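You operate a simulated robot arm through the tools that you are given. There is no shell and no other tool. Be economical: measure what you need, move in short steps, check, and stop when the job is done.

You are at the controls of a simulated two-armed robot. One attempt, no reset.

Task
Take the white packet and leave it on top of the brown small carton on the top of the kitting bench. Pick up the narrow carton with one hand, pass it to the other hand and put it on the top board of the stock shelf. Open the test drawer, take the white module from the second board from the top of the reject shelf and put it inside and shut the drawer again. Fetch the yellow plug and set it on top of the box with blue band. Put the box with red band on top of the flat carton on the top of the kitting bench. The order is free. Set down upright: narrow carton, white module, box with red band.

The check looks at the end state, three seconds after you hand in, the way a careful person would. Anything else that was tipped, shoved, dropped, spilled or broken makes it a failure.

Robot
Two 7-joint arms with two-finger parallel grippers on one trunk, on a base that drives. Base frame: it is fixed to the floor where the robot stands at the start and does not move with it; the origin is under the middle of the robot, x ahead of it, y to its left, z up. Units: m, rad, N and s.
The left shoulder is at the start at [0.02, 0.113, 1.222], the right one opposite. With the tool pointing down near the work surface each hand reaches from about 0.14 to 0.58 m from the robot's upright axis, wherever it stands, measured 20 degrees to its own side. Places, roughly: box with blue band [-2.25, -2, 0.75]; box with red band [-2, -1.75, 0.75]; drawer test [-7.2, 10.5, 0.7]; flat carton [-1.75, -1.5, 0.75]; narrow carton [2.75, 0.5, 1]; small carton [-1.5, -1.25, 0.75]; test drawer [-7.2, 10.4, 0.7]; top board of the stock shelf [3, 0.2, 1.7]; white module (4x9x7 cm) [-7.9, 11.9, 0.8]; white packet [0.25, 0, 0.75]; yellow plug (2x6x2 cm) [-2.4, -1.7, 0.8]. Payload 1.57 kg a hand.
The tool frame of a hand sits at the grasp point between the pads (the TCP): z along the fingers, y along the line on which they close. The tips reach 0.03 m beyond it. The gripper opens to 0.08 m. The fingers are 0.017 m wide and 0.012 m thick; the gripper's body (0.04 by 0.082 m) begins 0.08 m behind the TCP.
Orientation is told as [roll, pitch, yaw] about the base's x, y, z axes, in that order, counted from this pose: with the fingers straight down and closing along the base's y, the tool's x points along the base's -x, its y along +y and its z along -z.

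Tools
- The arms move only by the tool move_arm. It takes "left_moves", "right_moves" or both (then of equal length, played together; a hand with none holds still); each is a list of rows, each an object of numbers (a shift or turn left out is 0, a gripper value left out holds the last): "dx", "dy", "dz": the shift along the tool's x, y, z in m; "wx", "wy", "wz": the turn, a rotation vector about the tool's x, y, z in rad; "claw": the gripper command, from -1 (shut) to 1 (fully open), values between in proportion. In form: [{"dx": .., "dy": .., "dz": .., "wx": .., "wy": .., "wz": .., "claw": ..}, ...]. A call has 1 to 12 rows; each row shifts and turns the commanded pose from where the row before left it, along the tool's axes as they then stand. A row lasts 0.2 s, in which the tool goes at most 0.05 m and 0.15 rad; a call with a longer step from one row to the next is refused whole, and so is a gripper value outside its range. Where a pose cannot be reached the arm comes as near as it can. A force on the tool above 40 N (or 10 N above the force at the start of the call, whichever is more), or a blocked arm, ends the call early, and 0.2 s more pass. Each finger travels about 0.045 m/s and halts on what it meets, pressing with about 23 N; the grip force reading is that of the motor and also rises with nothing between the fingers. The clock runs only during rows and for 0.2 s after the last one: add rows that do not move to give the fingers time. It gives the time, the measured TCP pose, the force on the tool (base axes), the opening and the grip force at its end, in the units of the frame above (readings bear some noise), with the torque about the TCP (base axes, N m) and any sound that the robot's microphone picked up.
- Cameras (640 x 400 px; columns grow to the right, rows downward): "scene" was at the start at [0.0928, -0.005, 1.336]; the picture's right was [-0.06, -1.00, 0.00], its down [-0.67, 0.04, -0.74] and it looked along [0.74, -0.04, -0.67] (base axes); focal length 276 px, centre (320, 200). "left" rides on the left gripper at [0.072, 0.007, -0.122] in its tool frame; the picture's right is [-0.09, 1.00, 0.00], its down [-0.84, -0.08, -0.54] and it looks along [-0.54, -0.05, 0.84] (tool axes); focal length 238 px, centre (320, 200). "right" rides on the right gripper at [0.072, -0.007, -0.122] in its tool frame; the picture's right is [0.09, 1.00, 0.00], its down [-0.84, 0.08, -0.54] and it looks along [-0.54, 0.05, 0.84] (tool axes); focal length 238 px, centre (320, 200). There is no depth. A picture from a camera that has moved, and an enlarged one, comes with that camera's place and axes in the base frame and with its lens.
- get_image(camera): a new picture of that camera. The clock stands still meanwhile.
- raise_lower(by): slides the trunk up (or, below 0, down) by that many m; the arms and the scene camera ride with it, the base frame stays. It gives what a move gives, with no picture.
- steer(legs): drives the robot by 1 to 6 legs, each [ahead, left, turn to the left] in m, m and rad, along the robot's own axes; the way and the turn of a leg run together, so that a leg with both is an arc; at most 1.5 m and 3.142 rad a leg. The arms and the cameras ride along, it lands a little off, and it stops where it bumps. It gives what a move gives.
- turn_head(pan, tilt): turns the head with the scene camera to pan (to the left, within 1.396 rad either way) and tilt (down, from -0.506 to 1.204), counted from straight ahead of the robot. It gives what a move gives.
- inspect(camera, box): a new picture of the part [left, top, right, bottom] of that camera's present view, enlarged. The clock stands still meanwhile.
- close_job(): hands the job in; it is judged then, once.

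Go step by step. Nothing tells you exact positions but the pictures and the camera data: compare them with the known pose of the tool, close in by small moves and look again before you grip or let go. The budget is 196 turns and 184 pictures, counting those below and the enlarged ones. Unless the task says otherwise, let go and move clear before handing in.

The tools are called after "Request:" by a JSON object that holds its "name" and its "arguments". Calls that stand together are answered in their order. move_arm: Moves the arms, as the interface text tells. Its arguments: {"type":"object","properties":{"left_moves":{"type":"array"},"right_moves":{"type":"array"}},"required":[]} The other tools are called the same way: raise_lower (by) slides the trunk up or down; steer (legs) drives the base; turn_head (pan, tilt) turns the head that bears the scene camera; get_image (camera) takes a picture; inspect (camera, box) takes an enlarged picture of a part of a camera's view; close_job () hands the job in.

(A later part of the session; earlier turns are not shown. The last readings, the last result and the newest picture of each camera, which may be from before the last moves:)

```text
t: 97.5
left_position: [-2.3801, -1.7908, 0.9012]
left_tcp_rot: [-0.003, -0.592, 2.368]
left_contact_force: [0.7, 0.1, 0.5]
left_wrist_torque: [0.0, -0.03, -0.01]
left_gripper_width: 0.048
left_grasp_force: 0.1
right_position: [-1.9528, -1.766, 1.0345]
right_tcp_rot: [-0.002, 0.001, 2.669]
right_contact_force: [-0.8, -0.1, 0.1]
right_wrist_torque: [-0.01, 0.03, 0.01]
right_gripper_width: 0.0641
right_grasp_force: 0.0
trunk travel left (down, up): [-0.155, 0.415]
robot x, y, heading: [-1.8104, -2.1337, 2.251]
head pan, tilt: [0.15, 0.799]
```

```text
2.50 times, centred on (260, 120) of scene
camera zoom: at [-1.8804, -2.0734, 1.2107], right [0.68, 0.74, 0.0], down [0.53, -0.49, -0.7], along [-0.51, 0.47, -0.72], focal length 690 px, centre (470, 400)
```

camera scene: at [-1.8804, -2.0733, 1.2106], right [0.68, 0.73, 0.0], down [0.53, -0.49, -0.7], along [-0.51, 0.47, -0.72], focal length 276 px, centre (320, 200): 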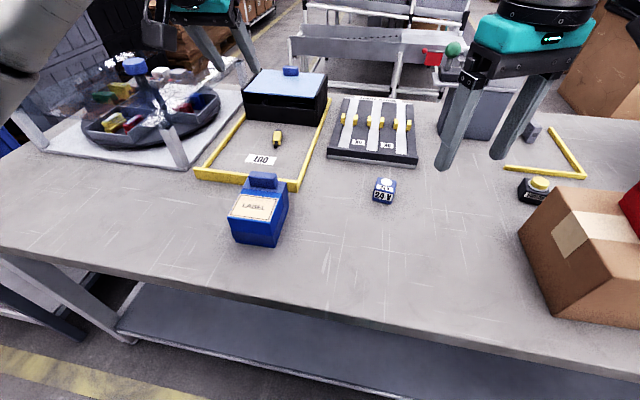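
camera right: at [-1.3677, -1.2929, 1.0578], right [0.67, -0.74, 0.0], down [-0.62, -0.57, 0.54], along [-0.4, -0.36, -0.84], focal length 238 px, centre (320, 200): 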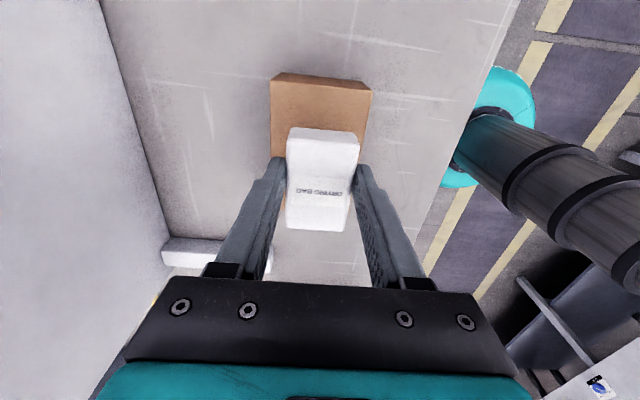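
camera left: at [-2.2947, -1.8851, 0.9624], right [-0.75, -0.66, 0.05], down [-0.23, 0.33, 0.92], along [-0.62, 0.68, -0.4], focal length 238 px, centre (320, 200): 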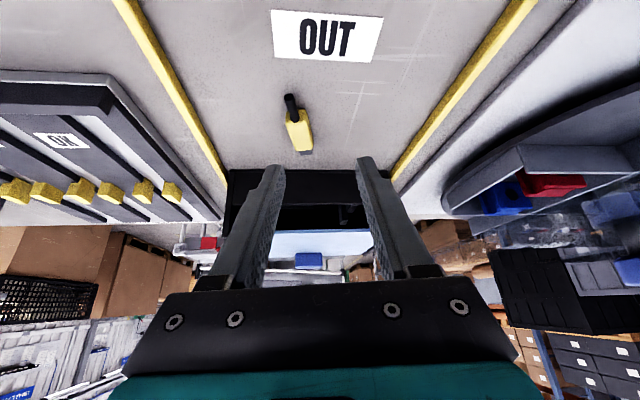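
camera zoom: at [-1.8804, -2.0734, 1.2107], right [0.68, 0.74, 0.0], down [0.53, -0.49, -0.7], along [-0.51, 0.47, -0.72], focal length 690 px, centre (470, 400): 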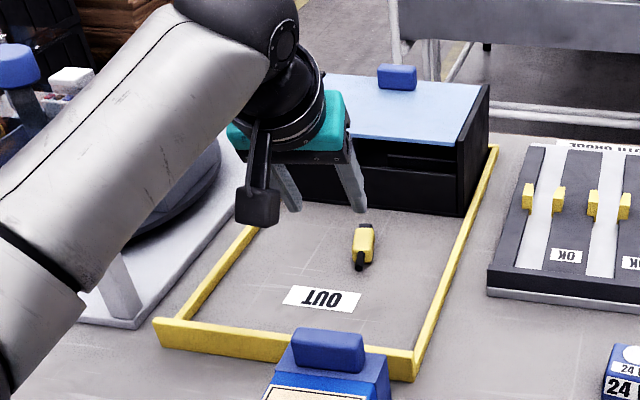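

Request:
{"name": "move_arm", "arguments": {"left_moves": [{"dy": -0.02}, {"dz": 0.03}, {"dz": 0.025}, {}]}}

Request:
{"name": "get_image", "arguments": {"camera": "left"}}

Request:
{"name": "inspect", "arguments": {"camera": "scene", "box": [200, 60, 320, 180]}}

```text
t: 98.5
left_position: [-2.387, -1.7545, 0.8552]
left_tcp_rot: [-0.002, -0.592, 2.367]
left_contact_force: [0.4, 0.5, -0.1]
left_wrist_torque: [-0.04, 0.05, -0.01]
left_gripper_width: 0.0479
left_grasp_force: 0.0
right_position: [-1.9526, -1.7639, 1.0346]
right_tcp_rot: [0.0, 0.0, 2.668]
right_contact_force: [0.0, 0.6, -0.1]
right_wrist_torque: [0.03, -0.01, 0.02]
right_gripper_width: 0.0639
right_grasp_force: 0.1
trunk travel left (down, up): [-0.155, 0.415]
robot x, y, heading: [-1.8172, -2.1345, 2.243]
head pan, tilt: [0.15, 0.799]
```

```text
117 pictures are left
camera left: at [-2.3024, -1.8485, 0.9173], right [-0.75, -0.66, 0.05], down [-0.23, 0.33, 0.92], along [-0.62, 0.68, -0.4], focal length 238 px, centre (320, 200)
```

left: 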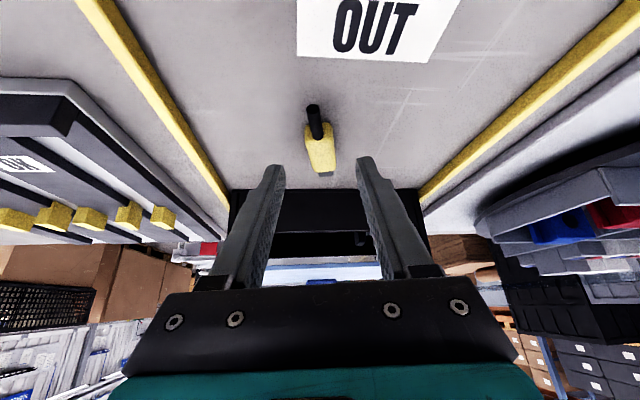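

```text
3.33 times, centred on (260, 120) of scene
camera zoom: at [-1.8804, -2.0733, 1.2106], right [0.68, 0.74, 0.0], down [0.53, -0.49, -0.7], along [-0.51, 0.47, -0.72], focal length 921 px, centre (520, 467)
```

zoom: 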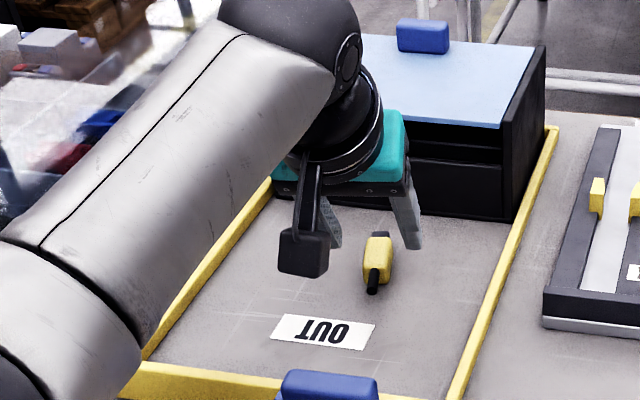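

Centred. Final slip around the plug and close.

Request:
{"name": "move_arm", "arguments": {"left_moves": [{"dx": 0.004, "dz": 0.01}, {"dx": 0.003, "dz": 0.01}, {"claw": -1}, {}, {}, {}]}}

Request:
{"name": "get_image", "arguments": {"camera": "left"}}

```text
t: 99.9
left_position: [-2.3911, -1.7508, 0.8365]
left_tcp_rot: [-0.003, -0.592, 2.369]
left_contact_force: [-0.3, -1.1, -0.5]
left_wrist_torque: [-0.02, 0.03, 0.0]
left_gripper_width: 0.0186
left_grasp_force: 23.3
right_position: [-1.9524, -1.765, 1.0353]
right_tcp_rot: [0.0, 0.0, 2.668]
right_contact_force: [1.0, -1.2, -0.6]
right_wrist_torque: [-0.01, -0.01, 0.02]
right_gripper_width: 0.064
right_grasp_force: 0.0
trunk travel left (down, up): [-0.155, 0.415]
robot x, y, heading: [-1.8137, -2.1356, 2.247]
head pan, tilt: [0.15, 0.799]
```

```text
115 pictures are left
camera left: at [-2.3058, -1.8449, 0.8972], right [-0.75, -0.66, 0.05], down [-0.23, 0.33, 0.92], along [-0.62, 0.68, -0.4], focal length 238 px, centre (320, 200)
```

left: 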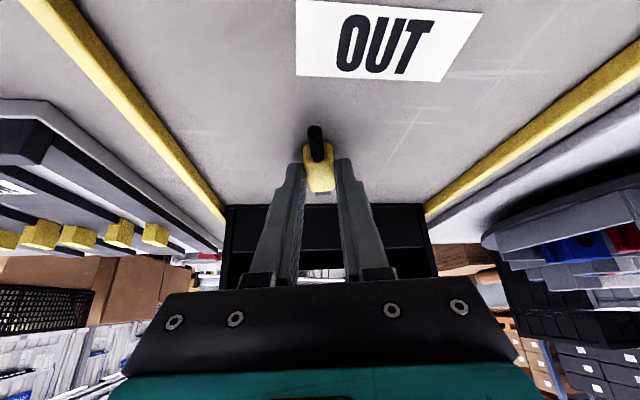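

Gripped at 18.6 mm. Lift and back off.

Request:
{"name": "move_arm", "arguments": {"left_moves": [{"dx": -0.0168, "dz": -0.0249}, {"dx": -0.0168, "dz": -0.0249}, {"dx": -0.0168, "dz": -0.0249}, {"dz": -0.04}, {"dz": -0.04}, {"dz": -0.04}, {}]}}

Request:
{"name": "get_image", "arguments": {"camera": "left"}}

Request:
{"name": "get_image", "arguments": {"camera": "scene"}}

```text
t: 101.5
left_position: [-2.3452, -1.7976, 1.0252]
left_tcp_rot: [-0.003, -0.592, 2.369]
left_contact_force: [-0.1, -0.1, -0.3]
left_wrist_torque: [-0.01, 0.03, 0.01]
left_gripper_width: 0.0186
left_grasp_force: 23.1
right_position: [-1.9524, -1.7652, 1.0339]
right_tcp_rot: [0.0, -0.002, 2.669]
right_contact_force: [0.0, 0.3, 0.4]
right_wrist_torque: [-0.01, -0.01, -0.02]
right_gripper_width: 0.064
right_grasp_force: 0.1
trunk travel left (down, up): [-0.155, 0.415]
robot x, y, heading: [-1.8131, -2.1362, 2.246]
head pan, tilt: [0.15, 0.799]
```

```text
114 pictures are left
camera left: at [-2.2598, -1.8916, 1.0868], right [-0.75, -0.66, 0.05], down [-0.23, 0.33, 0.92], along [-0.62, 0.68, -0.4], focal length 238 px, centre (320, 200)
```

left: 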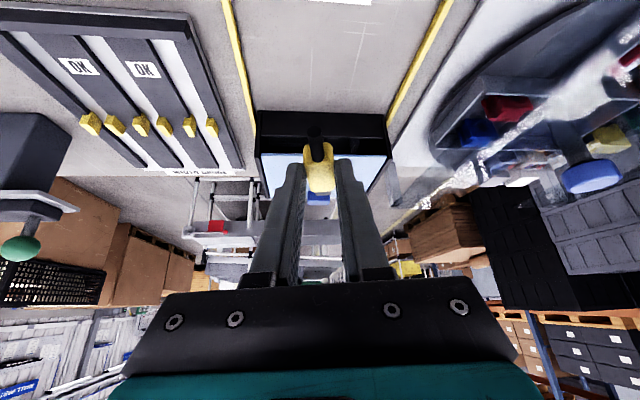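

```text
113 pictures are left
camera scene: at [-1.8805, -2.0734, 1.2106], right [0.68, 0.74, 0.0], down [0.53, -0.49, -0.7], along [-0.51, 0.47, -0.72], focal length 276 px, centre (320, 200)
```

scene: 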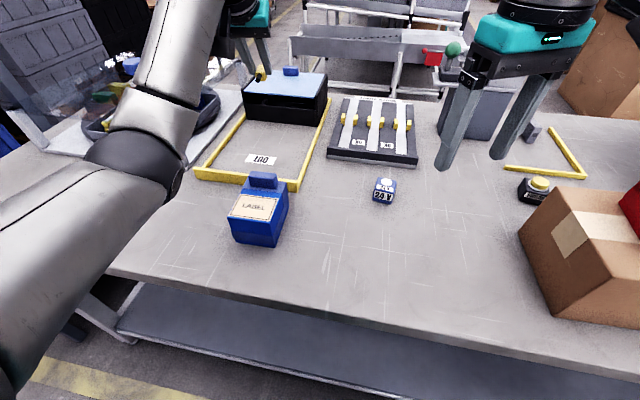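

Now move back over the blue box's label (target about (-2.189,-1.939)), staying high.

Request:
{"name": "move_arm", "arguments": {"left_moves": [{"dx": 0.0368, "dz": -0.0249, "dy": -0.0017}, {"dx": 0.0368, "dz": -0.0249, "dy": -0.0017}, {"dx": 0.0368, "dz": -0.0249, "dy": -0.0017}, {"dx": 0.0368, "dz": -0.0249, "dy": -0.0017}, {"dx": 0.0368, "dz": -0.0249, "dy": -0.0017}, {"dx": 0.015, "dz": 0.0221}, {"dx": 0.015, "dz": 0.0221}, {}]}}

Request:
{"name": "get_image", "arguments": {"camera": "left"}}

Request:
{"name": "get_image", "arguments": {"camera": "scene"}}

```text
t: 103.3
left_position: [-2.1777, -1.9462, 0.9737]
left_tcp_rot: [-0.002, -0.59, 2.368]
left_contact_force: [0.8, 0.0, -1.0]
left_wrist_torque: [0.0, -0.02, -0.01]
left_gripper_width: 0.0188
left_grasp_force: 22.8
right_position: [-1.9516, -1.7662, 1.0343]
right_tcp_rot: [-0.001, 0.0, 2.669]
right_contact_force: [0.3, 1.2, -0.3]
right_wrist_torque: [0.03, 0.02, -0.01]
right_gripper_width: 0.0641
right_grasp_force: 0.1
trunk travel left (down, up): [-0.155, 0.415]
robot x, y, heading: [-1.816, -2.1355, 2.245]
head pan, tilt: [0.15, 0.799]
```

```text
112 pictures are left
camera left: at [-2.0929, -2.0419, 1.034], right [-0.75, -0.66, 0.05], down [-0.23, 0.33, 0.92], along [-0.62, 0.68, -0.4], focal length 238 px, centre (320, 200)
```

left: 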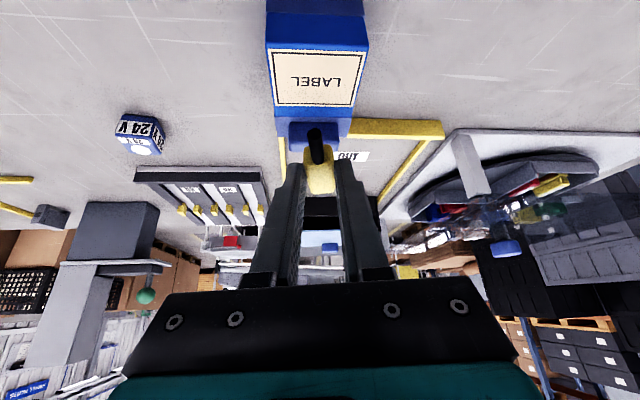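

```text
111 pictures are left
camera scene: at [-1.8804, -2.0734, 1.2107], right [0.68, 0.74, 0.0], down [0.53, -0.49, -0.7], along [-0.51, 0.47, -0.72], focal length 276 px, centre (320, 200)
```

scene: 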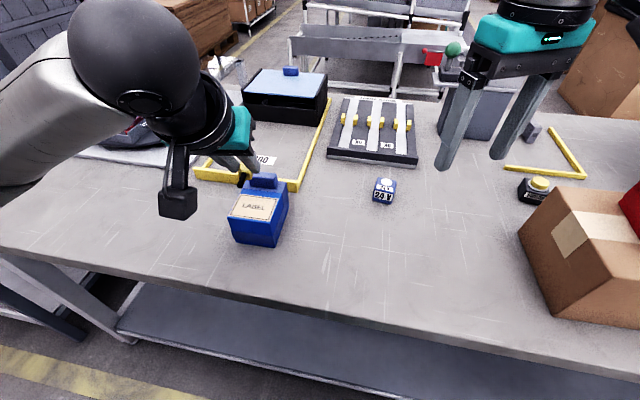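

Request:
{"name": "move_arm", "arguments": {"left_moves": [{"dx": 0.0112, "dz": 0.0166}, {"dx": 0.0112, "dz": 0.0166}, {"dx": 0.0084, "dz": 0.0124}, {}]}}

Request:
{"name": "get_image", "arguments": {"camera": "left"}}

Request:
{"name": "inspect", "arguments": {"camera": "scene", "box": [180, 130, 340, 260]}}

```text
t: 104.3
left_position: [-2.1772, -1.9473, 0.9175]
left_tcp_rot: [-0.004, -0.592, 2.369]
left_contact_force: [0.0, -0.4, -0.7]
left_wrist_torque: [0.02, -0.01, -0.02]
left_gripper_width: 0.0188
left_grasp_force: 23.0
right_position: [-1.9528, -1.7653, 1.0337]
right_tcp_rot: [-0.001, 0.0, 2.668]
right_contact_force: [0.6, -0.3, -1.0]
right_wrist_torque: [0.04, 0.0, -0.02]
right_gripper_width: 0.0642
right_grasp_force: 0.0
trunk travel left (down, up): [-0.155, 0.415]
robot x, y, heading: [-1.817, -2.1367, 2.249]
head pan, tilt: [0.15, 0.799]
```

```text
110 pictures are left
camera left: at [-2.0929, -2.0419, 0.9793], right [-0.75, -0.66, 0.05], down [-0.23, 0.33, 0.92], along [-0.62, 0.68, -0.4], focal length 238 px, centre (320, 200)
```

left: 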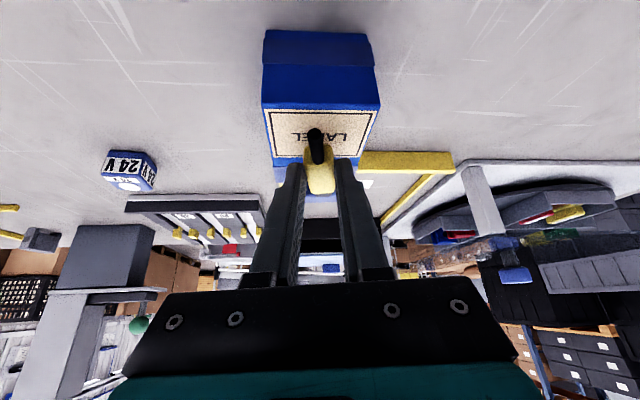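

```text
3.08 times, centred on (260, 195) of scene
camera zoom: at [-1.8804, -2.0733, 1.2106], right [0.68, 0.74, 0.0], down [0.53, -0.49, -0.7], along [-0.51, 0.47, -0.72], focal length 850 px, centre (505, 215)
```

zoom: 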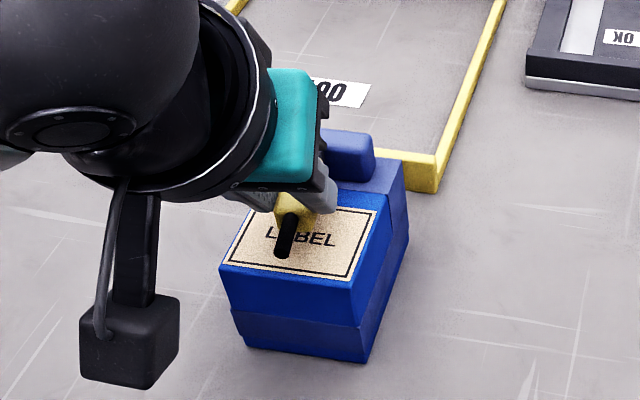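

Request:
{"name": "move_arm", "arguments": {"left_moves": [{"dx": 0.0028, "dz": 0.0042}, {"dx": 0.0028, "dz": 0.0042}, {}]}}

Request:
{"name": "inspect", "arguments": {"camera": "scene", "box": [200, 150, 320, 250]}}

```text
t: 105.1
left_position: [-2.1781, -1.9476, 0.9072]
left_tcp_rot: [-0.003, -0.591, 2.369]
left_contact_force: [0.9, -1.3, -0.4]
left_wrist_torque: [0.04, 0.0, 0.01]
left_gripper_width: 0.0187
left_grasp_force: 22.3
right_position: [-1.9525, -1.7651, 1.0345]
right_tcp_rot: [-0.001, -0.001, 2.669]
right_contact_force: [0.1, 0.3, 0.4]
right_wrist_torque: [0.0, 0.03, -0.01]
right_gripper_width: 0.0641
right_grasp_force: 0.2
trunk travel left (down, up): [-0.155, 0.415]
robot x, y, heading: [-1.8153, -2.1378, 2.246]
head pan, tilt: [0.15, 0.799]
```

```text
4.00 times, centred on (260, 200) of scene
camera zoom: at [-1.8804, -2.0734, 1.2106], right [0.68, 0.74, 0.0], down [0.53, -0.49, -0.7], along [-0.51, 0.47, -0.72], focal length 1105 px, centre (560, 200)
```

zoom: 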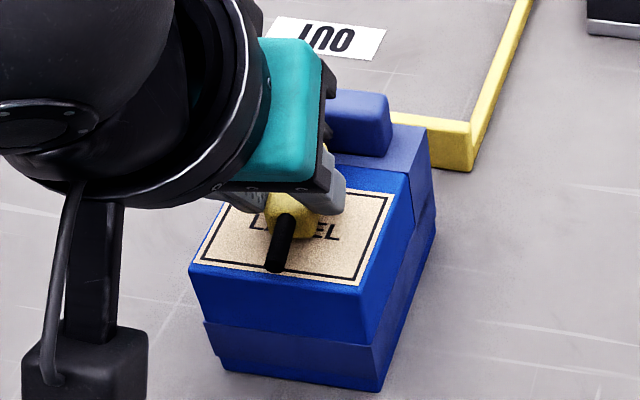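

Request:
{"name": "move_arm", "arguments": {"left_moves": [{"dx": 0.0017, "dz": 0.0025}, {"dx": 0.0011, "dz": 0.0017}, {}]}}

```text
t: 105.9
left_position: [-2.1789, -1.9477, 0.9048]
left_tcp_rot: [-0.004, -0.596, 2.369]
left_contact_force: [2.2, -3.7, 11.4]
left_wrist_torque: [-0.07, -0.01, -0.03]
left_gripper_width: 0.0188
left_grasp_force: 22.5
right_position: [-1.9509, -1.7666, 1.0353]
right_tcp_rot: [0.001, -0.001, 2.668]
right_contact_force: [0.2, 0.4, -0.1]
right_wrist_torque: [0.03, -0.02, 0.01]
right_gripper_width: 0.0642
right_grasp_force: 0.1
trunk travel left (down, up): [-0.155, 0.415]
robot x, y, heading: [-1.816, -2.1364, 2.247]
head pan, tilt: [0.15, 0.799]
```

Request:
{"name": "move_arm", "arguments": {"left_moves": [{"dx": -0.0006, "dz": -0.0008}, {"claw": 0.2}, {}, {}, {"dz": -0.02}, {"dz": -0.03}, {"dz": -0.04}, {"dx": -0.0168, "dz": -0.0249}, {}]}}

Request:
{"name": "get_image", "arguments": {"camera": "scene"}}

Request:
{"name": "inspect", "arguments": {"camera": "scene", "box": [200, 150, 320, 250]}}

```text
t: 107.9
left_position: [-2.159, -1.9563, 1.013]
left_tcp_rot: [-0.002, -0.593, 2.367]
left_contact_force: [-0.1, 1.0, 0.6]
left_wrist_torque: [0.01, -0.03, -0.01]
left_gripper_width: 0.048
left_grasp_force: 0.1
left hand out of reach, approached as far as the arm can: row 6, 7
right_position: [-1.952, -1.7651, 1.0346]
right_tcp_rot: [-0.001, 0.0, 2.669]
right_contact_force: [0.4, 0.4, 0.4]
right_wrist_torque: [0.05, -0.03, 0.01]
right_gripper_width: 0.0641
right_grasp_force: 0.1
trunk travel left (down, up): [-0.155, 0.415]
robot x, y, heading: [-1.8119, -2.1364, 2.244]
head pan, tilt: [0.15, 0.799]
```

```text
107 pictures are left
camera scene: at [-1.8804, -2.0734, 1.2106], right [0.68, 0.74, 0.0], down [0.53, -0.49, -0.7], along [-0.51, 0.47, -0.72], focal length 276 px, centre (320, 200)
```

scene: 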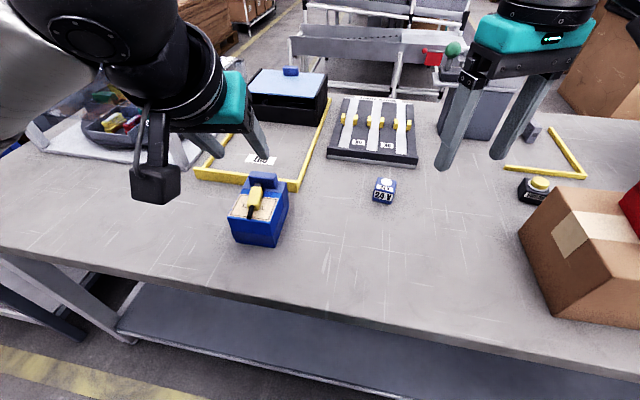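

```text
4.00 times, centred on (260, 200) of scene
camera zoom: at [-1.8804, -2.0734, 1.2106], right [0.68, 0.74, 0.0], down [0.53, -0.49, -0.7], along [-0.51, 0.47, -0.72], focal length 1105 px, centre (560, 200)
```

zoom: 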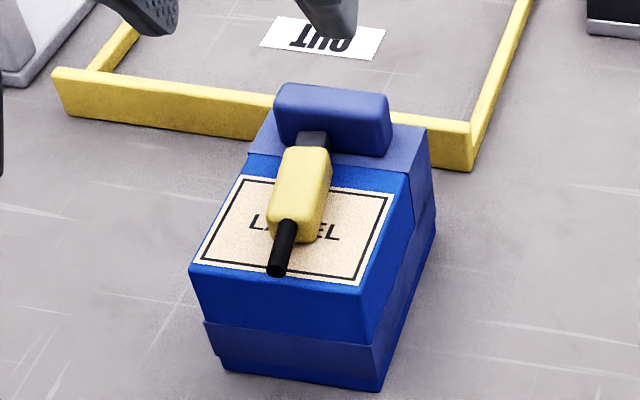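

Plug is on the blue box. Raise the trunk, untilt the left hand, and back off the bench.

Request:
{"name": "raise_lower", "arguments": {"by": 0.12}}

Request:
{"name": "move_arm", "arguments": {"left_moves": [{"wy": 0.12}, {"wy": 0.12}, {"wy": 0.12}, {"wy": 0.12}, {"wy": 0.11}, {}]}}

Request:
{"name": "steer", "arguments": {"legs": [[-0.3, 0, 0]]}}

```text
t: 109.4
left_position: [-2.159, -1.9575, 1.1324]
left_tcp_rot: [-0.003, -0.592, 2.369]
left_contact_force: [0.4, -0.6, 0.6]
left_wrist_torque: [-0.01, -0.01, 0.01]
left_gripper_width: 0.0478
left_grasp_force: 0.1
right_position: [-1.952, -1.7646, 1.1537]
right_tcp_rot: [0.0, 0.0, 2.668]
right_contact_force: [-0.3, 0.9, 0.0]
right_wrist_torque: [-0.01, -0.01, 0.0]
right_gripper_width: 0.064
right_grasp_force: 0.1
trunk travel left (down, up): [-0.275, 0.295]
robot x, y, heading: [-1.8135, -2.1331, 2.247]
head pan, tilt: [0.15, 0.799]
```

```text
t: 110.8
left_position: [-2.1578, -1.9576, 1.1334]
left_tcp_rot: [-0.002, -0.001, 2.367]
left_contact_force: [0.3, -0.5, 0.1]
left_wrist_torque: [0.01, -0.01, -0.03]
left_gripper_width: 0.0478
left_grasp_force: 0.0
right_position: [-1.9523, -1.7655, 1.1547]
right_tcp_rot: [0.0, 0.001, 2.669]
right_contact_force: [0.1, -0.5, -0.6]
right_wrist_torque: [0.0, 0.0, 0.0]
right_gripper_width: 0.0636
right_grasp_force: 0.1
trunk travel left (down, up): [-0.275, 0.295]
robot x, y, heading: [-1.8158, -2.1323, 2.25]
head pan, tilt: [0.15, 0.799]
```

```text
t: 112.9
left_position: [-1.9694, -2.191, 1.1339]
left_tcp_rot: [-0.003, -0.002, 2.364]
left_contact_force: [-0.9, -0.6, -0.6]
left_wrist_torque: [0.02, 0.03, -0.01]
left_gripper_width: 0.048
left_grasp_force: 0.1
right_position: [-1.7632, -2.0013, 1.1531]
right_tcp_rot: [0.001, 0.0, 2.665]
right_contact_force: [-0.6, -0.7, -0.5]
right_wrist_torque: [0.01, 0.02, 0.01]
right_gripper_width: 0.0638
right_grasp_force: 0.0
trunk travel left (down, up): [-0.275, 0.295]
robot x, y, heading: [-1.6225, -2.3679, 2.243]
head pan, tilt: [0.15, 0.799]
```

Now the narrow carton. I'll drive back along the aisle and look toward the stock shelf.

Request:
{"name": "steer", "arguments": {"legs": [[0, 0, -1.6], [1.2, 0, 0], [1.2, 0, 0]]}}

Request:
{"name": "turn_head", "arguments": {"pan": 0, "tilt": 0.3}}

Request:
{"name": "get_image", "arguments": {"camera": "scene"}}

```text
t: 128.6
left_position: [0.4743, -0.5705, 1.1343]
left_tcp_rot: [-0.004, -0.004, 0.766]
left_contact_force: [0.6, 0.0, 0.1]
left_wrist_torque: [0.0, -0.02, -0.01]
left_gripper_width: 0.048
left_grasp_force: 0.0
right_position: [0.6584, -0.7815, 1.1546]
right_tcp_rot: [-0.001, 0.001, 1.067]
right_contact_force: [0.1, -0.8, 1.0]
right_wrist_torque: [-0.04, -0.04, 0.0]
right_gripper_width: 0.0641
right_grasp_force: 0.0
trunk travel left (down, up): [-0.275, 0.295]
robot x, y, heading: [0.2902, -0.9067, 0.642]
head pan, tilt: [0.15, 0.799]
```

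```text
t: 129.5
left_position: [0.475, -0.5698, 1.134]
left_tcp_rot: [-0.003, -0.003, 0.765]
left_contact_force: [-0.3, -0.3, 0.5]
left_wrist_torque: [-0.05, -0.01, 0.01]
left_gripper_width: 0.0481
left_grasp_force: 0.0
right_position: [0.6595, -0.7823, 1.1537]
right_tcp_rot: [0.0, 0.001, 1.066]
right_contact_force: [-0.8, 1.3, -0.4]
right_wrist_torque: [0.05, 0.0, 0.05]
right_gripper_width: 0.0639
right_grasp_force: 0.1
trunk travel left (down, up): [-0.275, 0.295]
robot x, y, heading: [0.2872, -0.912, 0.645]
head pan, tilt: [0.0, 0.3]
```

```text
105 pictures are left
camera scene: at [0.367, -0.8467, 1.3749], right [0.6, -0.8, 0.0], down [-0.24, -0.18, -0.95], along [0.76, 0.58, -0.3], focal length 276 px, centre (320, 200)
```

scene: 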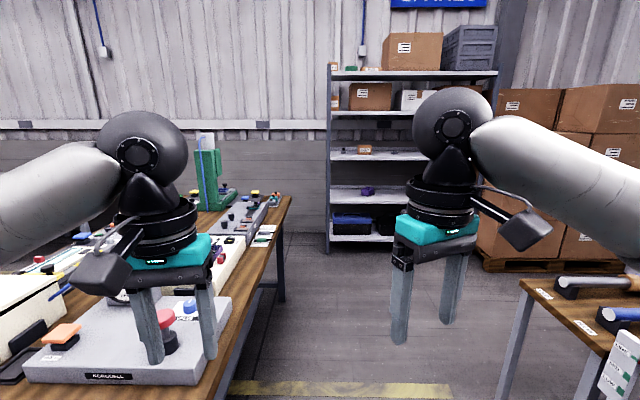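

Request:
{"name": "inspect", "arguments": {"camera": "scene", "box": [310, 20, 510, 260]}}

```text
1.67 times, centred on (410, 140) of scene
camera zoom: at [0.367, -0.8467, 1.3749], right [0.6, -0.8, 0.0], down [-0.24, -0.18, -0.95], along [0.76, 0.58, -0.3], focal length 460 px, centre (170, 300)
```

zoom: 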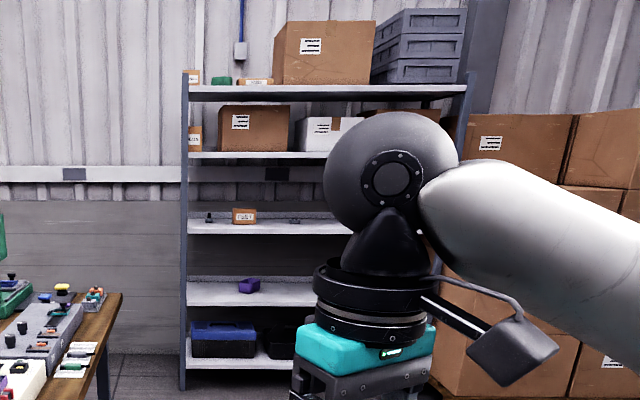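

The FEET carton on the third board at about (2.78,0.46) matches the narrow carton. I'll drive toward the shelf.

Request:
{"name": "steer", "arguments": {"legs": [[0, -0.28, 0], [1.2, 0, 0], [0.65, 0, 0]]}}

Request:
{"name": "get_image", "arguments": {"camera": "scene"}}

```text
t: 140.3
left_position: [2.1172, 0.3263, 1.133]
left_tcp_rot: [-0.003, -0.002, 0.77]
left_contact_force: [-0.2, -0.2, -0.1]
left_wrist_torque: [0.01, -0.02, -0.01]
left_gripper_width: 0.0482
left_grasp_force: 0.0
right_position: [2.3025, 0.1157, 1.1552]
right_tcp_rot: [0.001, 0.002, 1.071]
right_contact_force: [-0.2, -0.3, 0.1]
right_wrist_torque: [0.01, 0.03, 0.01]
right_gripper_width: 0.0639
right_grasp_force: 0.0
trunk travel left (down, up): [-0.275, 0.295]
robot x, y, heading: [1.9287, -0.015, 0.653]
head pan, tilt: [0.0, 0.3]
```

```text
103 pictures are left
camera scene: at [2.0111, 0.049, 1.375], right [0.61, -0.8, 0.0], down [-0.24, -0.18, -0.96], along [0.76, 0.58, -0.3], focal length 276 px, centre (320, 200)
```

scene: 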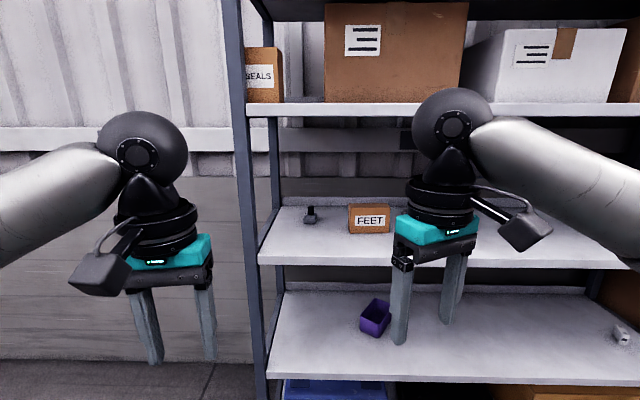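

Request:
{"name": "turn_head", "arguments": {"pan": -0.25, "tilt": -0.1}}

Request:
{"name": "get_image", "arguments": {"camera": "scene"}}

Request:
{"name": "inspect", "arguments": {"camera": "scene", "box": [320, 250, 640, 400]}}

```text
t: 141.2
left_position: [2.1171, 0.3272, 1.1344]
left_tcp_rot: [-0.004, -0.002, 0.77]
left_contact_force: [0.1, 0.8, 0.3]
left_wrist_torque: [0.0, 0.0, -0.02]
left_gripper_width: 0.048
left_grasp_force: 0.0
right_position: [2.3032, 0.1143, 1.1542]
right_tcp_rot: [0.001, 0.0, 1.071]
right_contact_force: [0.7, -0.4, 0.6]
right_wrist_torque: [0.01, -0.02, 0.01]
right_gripper_width: 0.064
right_grasp_force: 0.0
trunk travel left (down, up): [-0.275, 0.295]
robot x, y, heading: [1.9328, -0.0153, 0.645]
head pan, tilt: [-0.25, -0.099]
```

```text
102 pictures are left
camera scene: at [2.0167, 0.0262, 1.4115], right [0.39, -0.92, 0.0], down [0.09, 0.04, -1.0], along [0.92, 0.39, 0.1], focal length 276 px, centre (320, 200)
```

scene: 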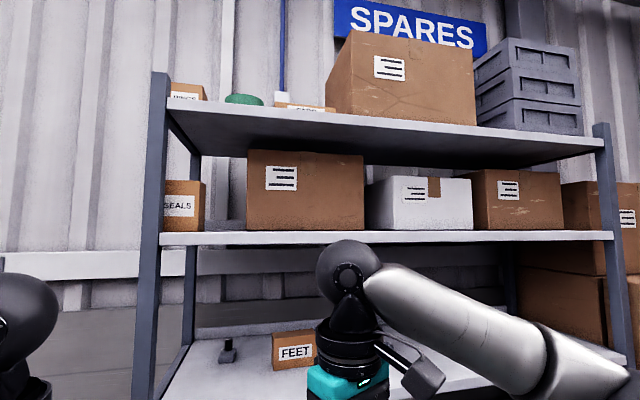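

```text
2.00 times, centred on (480, 325) of scene
camera zoom: at [2.0167, 0.0262, 1.4115], right [0.39, -0.92, 0.0], down [0.09, 0.04, -1.0], along [0.92, 0.39, 0.1], focal length 552 px, centre (0, -50)
```

zoom: 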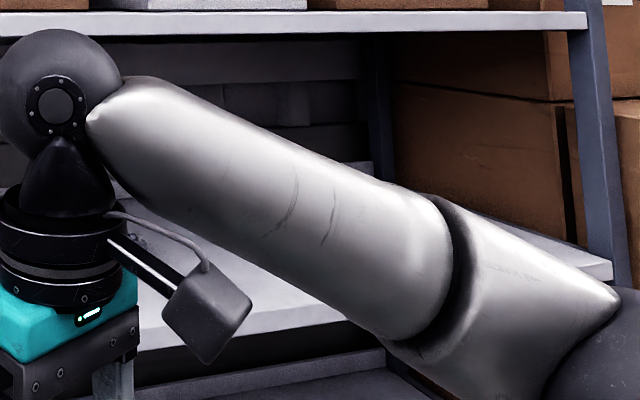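

FEET carton is about 0.21 m in from the board's front edge. I'll drive closer and look with the right hand camera.

Request:
{"name": "steer", "arguments": {"legs": [[0.36, 0, 0]]}}

Request:
{"name": "turn_head", "arguments": {"pan": -0.1, "tilt": 0.6}}

Request:
{"name": "get_image", "arguments": {"camera": "scene"}}

Request:
{"name": "get_image", "arguments": {"camera": "right"}}

```text
t: 143.5
left_position: [2.405, 0.5456, 1.1332]
left_tcp_rot: [-0.004, -0.001, 0.769]
left_contact_force: [-0.1, -0.5, -0.4]
left_wrist_torque: [-0.04, -0.04, -0.01]
left_gripper_width: 0.0479
left_grasp_force: 0.0
right_position: [2.5911, 0.3343, 1.1551]
right_tcp_rot: [0.0, 0.001, 1.071]
right_contact_force: [0.6, 0.7, 0.7]
right_wrist_torque: [-0.01, -0.01, 0.0]
right_gripper_width: 0.064
right_grasp_force: 0.1
trunk travel left (down, up): [-0.275, 0.295]
robot x, y, heading: [2.2143, 0.2077, 0.649]
head pan, tilt: [-0.25, -0.099]
```

```text
t: 144.6
left_position: [2.4051, 0.544, 1.1331]
left_tcp_rot: [-0.003, 0.0, 0.77]
left_contact_force: [-0.4, 0.9, 0.1]
left_wrist_torque: [-0.02, -0.01, 0.03]
left_gripper_width: 0.0479
left_grasp_force: 0.0
right_position: [2.5909, 0.3342, 1.1549]
right_tcp_rot: [0.002, -0.001, 1.072]
right_contact_force: [-0.4, 0.0, 0.5]
right_wrist_torque: [0.06, -0.05, -0.02]
right_gripper_width: 0.064
right_grasp_force: 0.1
trunk travel left (down, up): [-0.275, 0.295]
robot x, y, heading: [2.2164, 0.2069, 0.654]
head pan, tilt: [-0.099, 0.6]
```

```text
100 pictures are left
camera scene: at [2.2998, 0.2575, 1.3476], right [0.52, -0.85, 0.0], down [-0.48, -0.3, -0.83], along [0.7, 0.43, -0.56], focal length 276 px, centre (320, 200)
```

scene: 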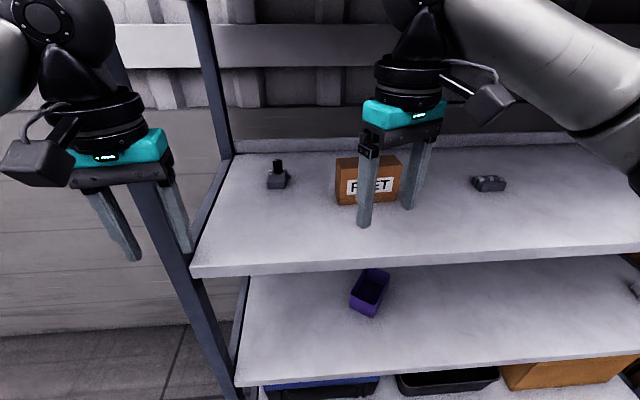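

```text
99 pictures are left
camera right: at [2.5619, 0.2674, 1.2762], right [-0.92, 0.4, 0.0], down [0.33, 0.77, 0.54], along [0.21, 0.5, -0.84], focal length 238 px, centre (320, 200)
```

right: 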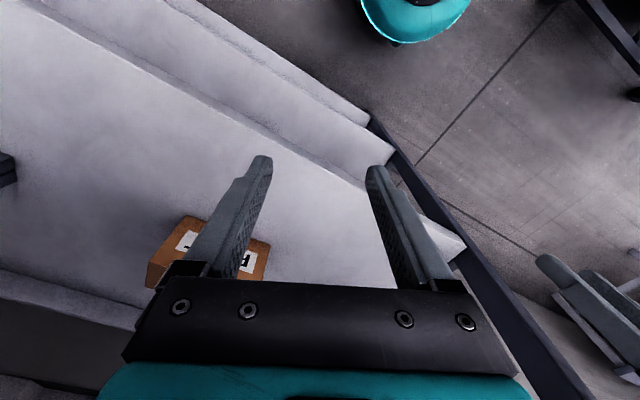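

Request:
{"name": "inspect", "arguments": {"camera": "scene", "box": [300, 120, 460, 240]}}

Request:
{"name": "inspect", "arguments": {"camera": "right", "box": [120, 190, 300, 310]}}

```text
3.33 times, centred on (380, 180) of scene
camera zoom: at [2.2998, 0.2575, 1.3476], right [0.52, -0.85, 0.0], down [-0.48, -0.3, -0.83], along [0.7, 0.43, -0.56], focal length 921 px, centre (120, 267)
```

zoom: 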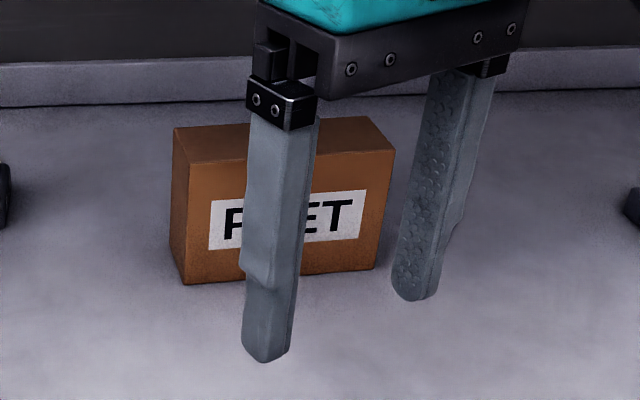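

```text
3.33 times, centred on (210, 250) of right
camera zoom: at [2.5619, 0.2674, 1.2762], right [-0.92, 0.4, 0.0], down [0.33, 0.77, 0.54], along [0.21, 0.5, -0.84], focal length 794 px, centre (687, 33)
```

zoom: 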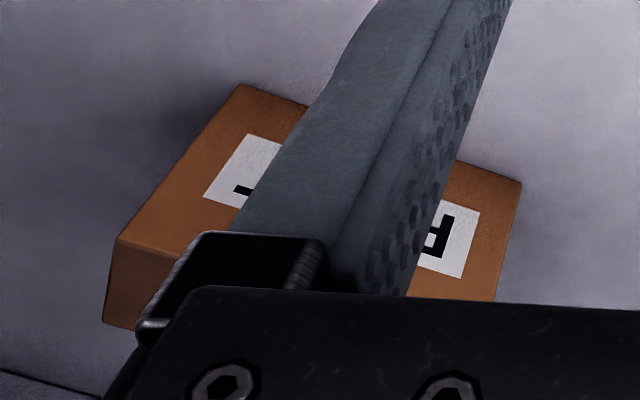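

Carton: 0.128 wide × 0.09 high × 0.05 deep, centre about (2.798,0.444), board at z=1.00. I'll grip it across its 5 cm depth, entering from the right side with a sideways-tilted hand. First retract both hands.

Request:
{"name": "move_arm", "arguments": {"left_moves": [{"dx": 0.033, "dy": 0.004}, {"dx": 0.033, "dy": 0.004}, {"dx": 0.033, "dy": 0.004}, {}, {}, {}, {}, {}, {}, {}, {}], "right_moves": [{"dx": 0.0305, "dy": 0.0135, "dz": 0.028, "claw": 1}, {"dx": 0.0305, "dy": 0.0135, "dz": 0.028}, {"dx": 0.0305, "dy": 0.0135, "dz": 0.028}, {"wz": -0.1495}, {"wz": -0.1495}, {"wz": -0.1495}, {"wz": -0.1495}, {"wz": -0.1495}, {"wz": -0.1495}, {"wz": -0.1495}, {"wz": -0.1495}]}}

Request:
{"name": "move_arm", "arguments": {"right_moves": [{"wy": -0.15}, {"wy": -0.15}, {"wy": -0.15}, {"wy": -0.15}, {}]}}

Request:
{"name": "steer", "arguments": {"legs": [[0.06, -0.1, 0]]}}

Request:
{"name": "get_image", "arguments": {"camera": "scene"}}

Request:
{"name": "get_image", "arguments": {"camera": "right"}}

```text
t: 147.0
left_position: [2.3253, 0.4851, 1.1341]
left_tcp_rot: [-0.005, -0.001, 0.77]
left_contact_force: [0.3, 0.0, -0.6]
left_wrist_torque: [-0.02, 0.0, -0.01]
left_gripper_width: 0.048
left_grasp_force: 0.0
right_position: [2.5122, 0.2727, 1.0706]
right_tcp_rot: [0.0, 0.0, 2.271]
right_contact_force: [-0.7, 0.5, 0.8]
right_wrist_torque: [-0.01, 0.04, -0.03]
right_gripper_width: 0.0799
right_grasp_force: 0.2
trunk travel left (down, up): [-0.275, 0.295]
robot x, y, heading: [2.2167, 0.206, 0.65]
head pan, tilt: [-0.099, 0.6]
```

```text
t: 148.2
left_position: [2.3256, 0.4849, 1.133]
left_tcp_rot: [-0.003, 0.0, 0.77]
left_contact_force: [0.1, -0.4, 0.5]
left_wrist_torque: [0.02, 0.01, -0.02]
left_gripper_width: 0.0479
left_grasp_force: 0.1
right_position: [2.5122, 0.2739, 1.0701]
right_tcp_rot: [0.0, -0.6, 2.268]
right_contact_force: [-0.8, -0.9, 0.0]
right_wrist_torque: [-0.01, -0.03, 0.02]
right_gripper_width: 0.0801
right_grasp_force: 0.1
trunk travel left (down, up): [-0.275, 0.295]
robot x, y, heading: [2.2183, 0.2048, 0.652]
head pan, tilt: [-0.099, 0.6]
```

```text
t: 149.4
left_position: [2.4345, 0.4417, 1.1332]
left_tcp_rot: [-0.001, -0.003, 0.77]
left_contact_force: [-0.1, 0.1, -0.2]
left_wrist_torque: [-0.02, -0.01, 0.03]
left_gripper_width: 0.0481
left_grasp_force: 0.1
right_position: [2.619, 0.2302, 1.0695]
right_tcp_rot: [0.001, -0.601, 2.267]
right_contact_force: [0.8, 0.7, -0.3]
right_wrist_torque: [0.0, 0.02, 0.01]
right_gripper_width: 0.0799
right_grasp_force: 0.2
trunk travel left (down, up): [-0.275, 0.295]
robot x, y, heading: [2.326, 0.1588, 0.65]
head pan, tilt: [-0.099, 0.6]
```

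```text
96 pictures are left
camera scene: at [2.408, 0.2143, 1.3474], right [0.52, -0.85, 0.0], down [-0.48, -0.3, -0.82], along [0.7, 0.43, -0.57], focal length 276 px, centre (320, 200)
```

scene: 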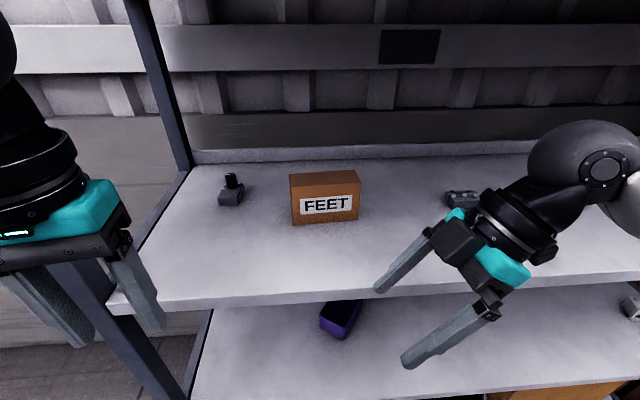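

```text
95 pictures are left
camera right: at [2.7066, 0.1355, 1.13], right [-0.71, -0.7, -0.05], down [-0.31, 0.25, 0.92], along [-0.63, 0.67, -0.39], focal length 238 px, centre (320, 200)
```

right: 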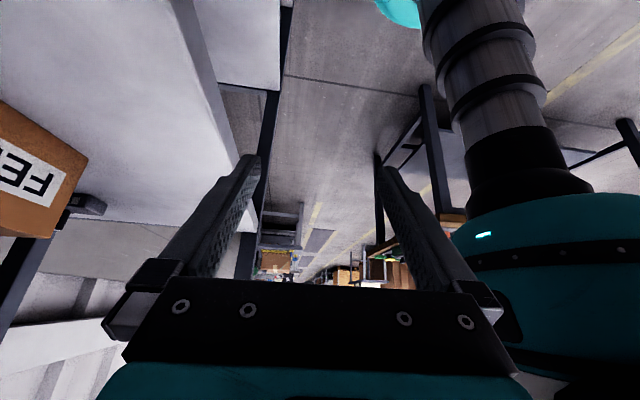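

Move right, then straight into the shelf beside the carton.

Request:
{"name": "move_arm", "arguments": {"right_moves": [{"dx": 0.029, "dz": -0.02}, {"dx": 0.029, "dz": -0.02}, {"dy": -0.045}, {"dy": -0.045}, {"dy": -0.045}, {"dy": -0.045}, {"dy": -0.045}, {"dy": -0.045}, {}]}}

Request:
{"name": "get_image", "arguments": {"camera": "scene"}}

Request:
{"name": "get_image", "arguments": {"camera": "right"}}

```text
t: 151.4
left_position: [2.4326, 0.4412, 1.1335]
left_tcp_rot: [-0.005, -0.004, 0.769]
left_contact_force: [-0.6, -0.4, 0.1]
left_wrist_torque: [0.02, -0.04, -0.01]
left_gripper_width: 0.048
left_grasp_force: 0.2
right_position: [2.8704, 0.3496, 1.0708]
right_tcp_rot: [-0.002, -0.599, 2.271]
right_contact_force: [0.0, 0.2, 0.0]
right_wrist_torque: [0.02, -0.03, 0.01]
right_gripper_width: 0.08
right_grasp_force: 0.0
trunk travel left (down, up): [-0.275, 0.295]
robot x, y, heading: [2.3253, 0.1627, 0.647]
head pan, tilt: [-0.099, 0.6]
```

```text
94 pictures are left
camera scene: at [2.4071, 0.2142, 1.3475], right [0.52, -0.85, 0.0], down [-0.48, -0.29, -0.83], along [0.7, 0.43, -0.56], focal length 276 px, centre (320, 200)
```

scene: 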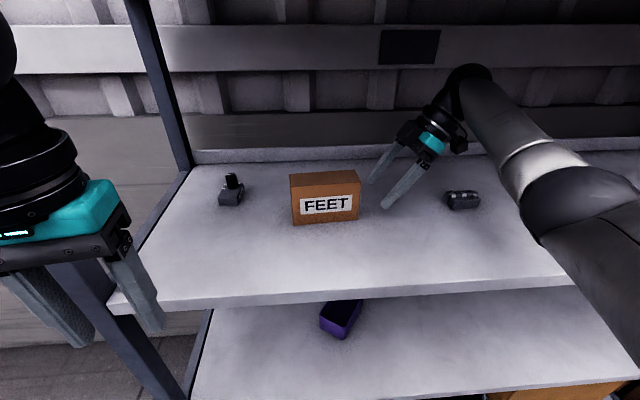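

```text
93 pictures are left
camera right: at [2.9577, 0.255, 1.1314], right [-0.71, -0.7, -0.05], down [-0.31, 0.25, 0.92], along [-0.63, 0.67, -0.39], focal length 238 px, centre (320, 200)
```

right: 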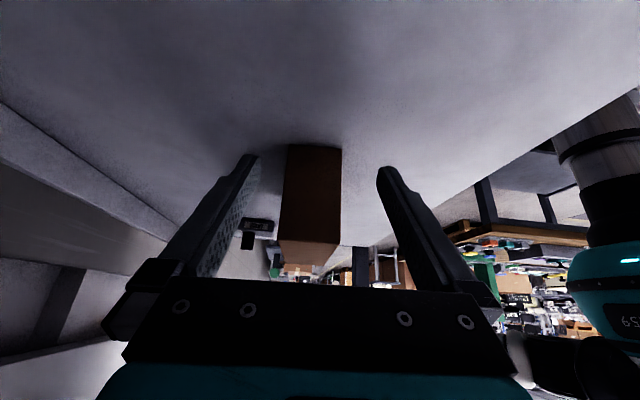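

The carton sits between the fingers. Slide left and check.

Request:
{"name": "move_arm", "arguments": {"right_moves": [{"dx": -0.035, "dz": 0.024, "dy": -0.002}, {"dx": -0.035, "dz": 0.024, "dy": -0.002}, {}]}}

Request:
{"name": "get_image", "arguments": {"camera": "right"}}

Request:
{"name": "inspect", "arguments": {"camera": "scene", "box": [260, 100, 480, 240]}}

```text
t: 152.2
left_position: [2.4324, 0.4412, 1.1322]
left_tcp_rot: [-0.004, -0.002, 0.77]
left_contact_force: [0.2, -0.9, 0.4]
left_wrist_torque: [-0.02, -0.02, 0.01]
left_gripper_width: 0.048
left_grasp_force: 0.1
right_position: [2.8204, 0.417, 1.0709]
right_tcp_rot: [-0.001, -0.596, 2.268]
right_contact_force: [0.3, 0.6, 0.9]
right_wrist_torque: [0.01, -0.04, 0.0]
right_gripper_width: 0.0801
right_grasp_force: 0.0
trunk travel left (down, up): [-0.275, 0.295]
robot x, y, heading: [2.3248, 0.159, 0.649]
head pan, tilt: [-0.099, 0.6]
```

```text
92 pictures are left
camera right: at [2.9062, 0.3224, 1.1304], right [-0.71, -0.7, -0.05], down [-0.31, 0.25, 0.92], along [-0.63, 0.67, -0.39], focal length 238 px, centre (320, 200)
```

right: 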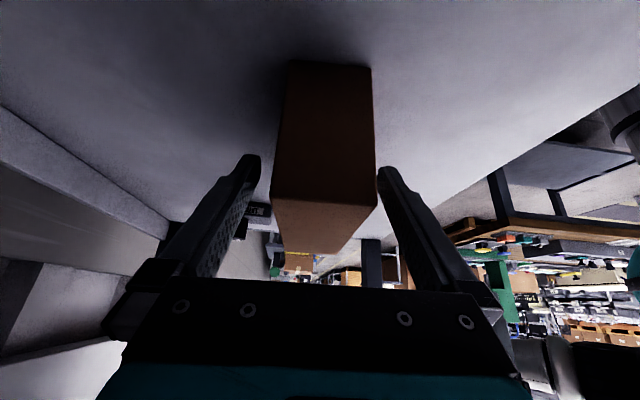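

```text
2.86 times, centred on (370, 170) of scene
camera zoom: at [2.4071, 0.2145, 1.3475], right [0.52, -0.85, 0.0], down [-0.48, -0.3, -0.83], along [0.7, 0.43, -0.56], focal length 789 px, centre (177, 286)
```

zoom: 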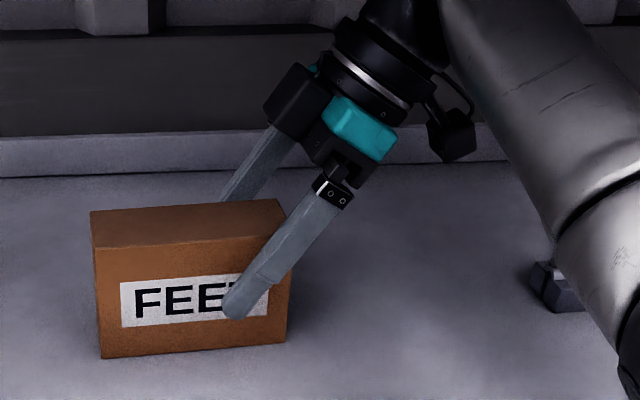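

Fingers straddle the right half. Close and lift slightly.

Request:
{"name": "move_arm", "arguments": {"right_moves": [{"claw": -1}, {}, {}, {}, {"dx": -0.0113, "dz": -0.0165}, {"dx": -0.0113, "dz": -0.0165}, {}]}}

Request:
{"name": "inspect", "arguments": {"camera": "scene", "box": [240, 80, 480, 240]}}

```text
t: 153.8
left_position: [2.4322, 0.4421, 1.1335]
left_tcp_rot: [-0.003, 0.0, 0.769]
left_contact_force: [0.0, -0.8, 0.5]
left_wrist_torque: [0.01, -0.03, -0.04]
left_gripper_width: 0.0479
left_grasp_force: 0.0
right_position: [2.819, 0.4168, 1.1104]
right_tcp_rot: [0.001, -0.599, 2.268]
right_contact_force: [-0.4, -0.4, -3.3]
right_wrist_torque: [-0.06, -0.06, -0.06]
right_gripper_width: 0.0499
right_grasp_force: 23.3
trunk travel left (down, up): [-0.275, 0.295]
robot x, y, heading: [2.3209, 0.1643, 0.648]
head pan, tilt: [-0.099, 0.6]
```

```text
2.50 times, centred on (360, 160) of scene
camera zoom: at [2.4071, 0.2148, 1.3475], right [0.52, -0.85, 0.0], down [-0.48, -0.3, -0.82], along [0.7, 0.43, -0.57], focal length 690 px, centre (220, 300)
```

zoom: 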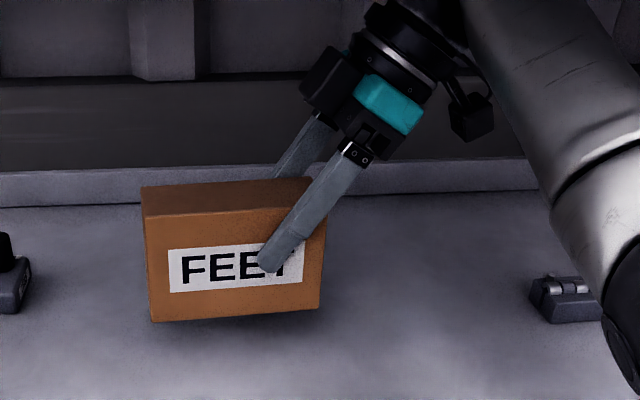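

Held level at 50 mm. Pull straight out of the shelf and take a view.

Request:
{"name": "move_arm", "arguments": {"right_moves": [{"dy": 0.045}, {"dy": 0.045}, {"dy": 0.045}, {"dy": 0.045}, {"dy": 0.045}, {"dy": 0.045}, {}]}}

Request:
{"name": "steer", "arguments": {"legs": [[-0.35, 0, 0]]}}

Request:
{"name": "get_image", "arguments": {"camera": "scene"}}

```text
t: 155.4
left_position: [2.4333, 0.4418, 1.132]
left_tcp_rot: [-0.003, -0.002, 0.77]
left_contact_force: [0.2, 0.6, -0.2]
left_wrist_torque: [0.04, 0.01, 0.03]
left_gripper_width: 0.0481
left_grasp_force: 0.0
right_position: [2.6118, 0.2423, 1.1113]
right_tcp_rot: [-0.001, -0.599, 2.267]
right_contact_force: [0.3, 0.3, -2.1]
right_wrist_torque: [-0.05, -0.04, 0.02]
right_gripper_width: 0.0498
right_grasp_force: 22.7
trunk travel left (down, up): [-0.275, 0.295]
robot x, y, heading: [2.3264, 0.1653, 0.649]
head pan, tilt: [-0.099, 0.6]
```

```text
t: 157.7
left_position: [2.1523, 0.2289, 1.1318]
left_tcp_rot: [-0.002, -0.003, 0.772]
left_contact_force: [0.1, -0.5, -0.7]
left_wrist_torque: [0.02, 0.0, 0.0]
left_gripper_width: 0.0481
left_grasp_force: 0.0
right_position: [2.3312, 0.0303, 1.1105]
right_tcp_rot: [0.0, -0.598, 2.271]
right_contact_force: [0.5, -0.5, -1.5]
right_wrist_torque: [-0.03, -0.02, -0.03]
right_gripper_width: 0.0499
right_grasp_force: 23.3
trunk travel left (down, up): [-0.275, 0.295]
robot x, y, heading: [2.0449, -0.0525, 0.647]
head pan, tilt: [-0.099, 0.6]
```

```text
89 pictures are left
camera scene: at [2.1267, 0.0015, 1.3476], right [0.53, -0.85, 0.0], down [-0.48, -0.3, -0.83], along [0.7, 0.43, -0.56], focal length 276 px, centre (320, 200)
```

scene: 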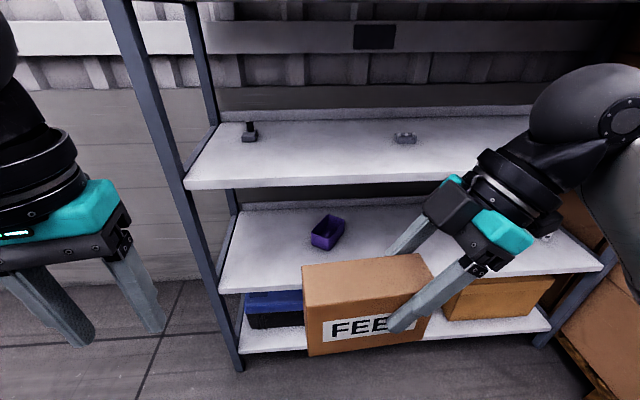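

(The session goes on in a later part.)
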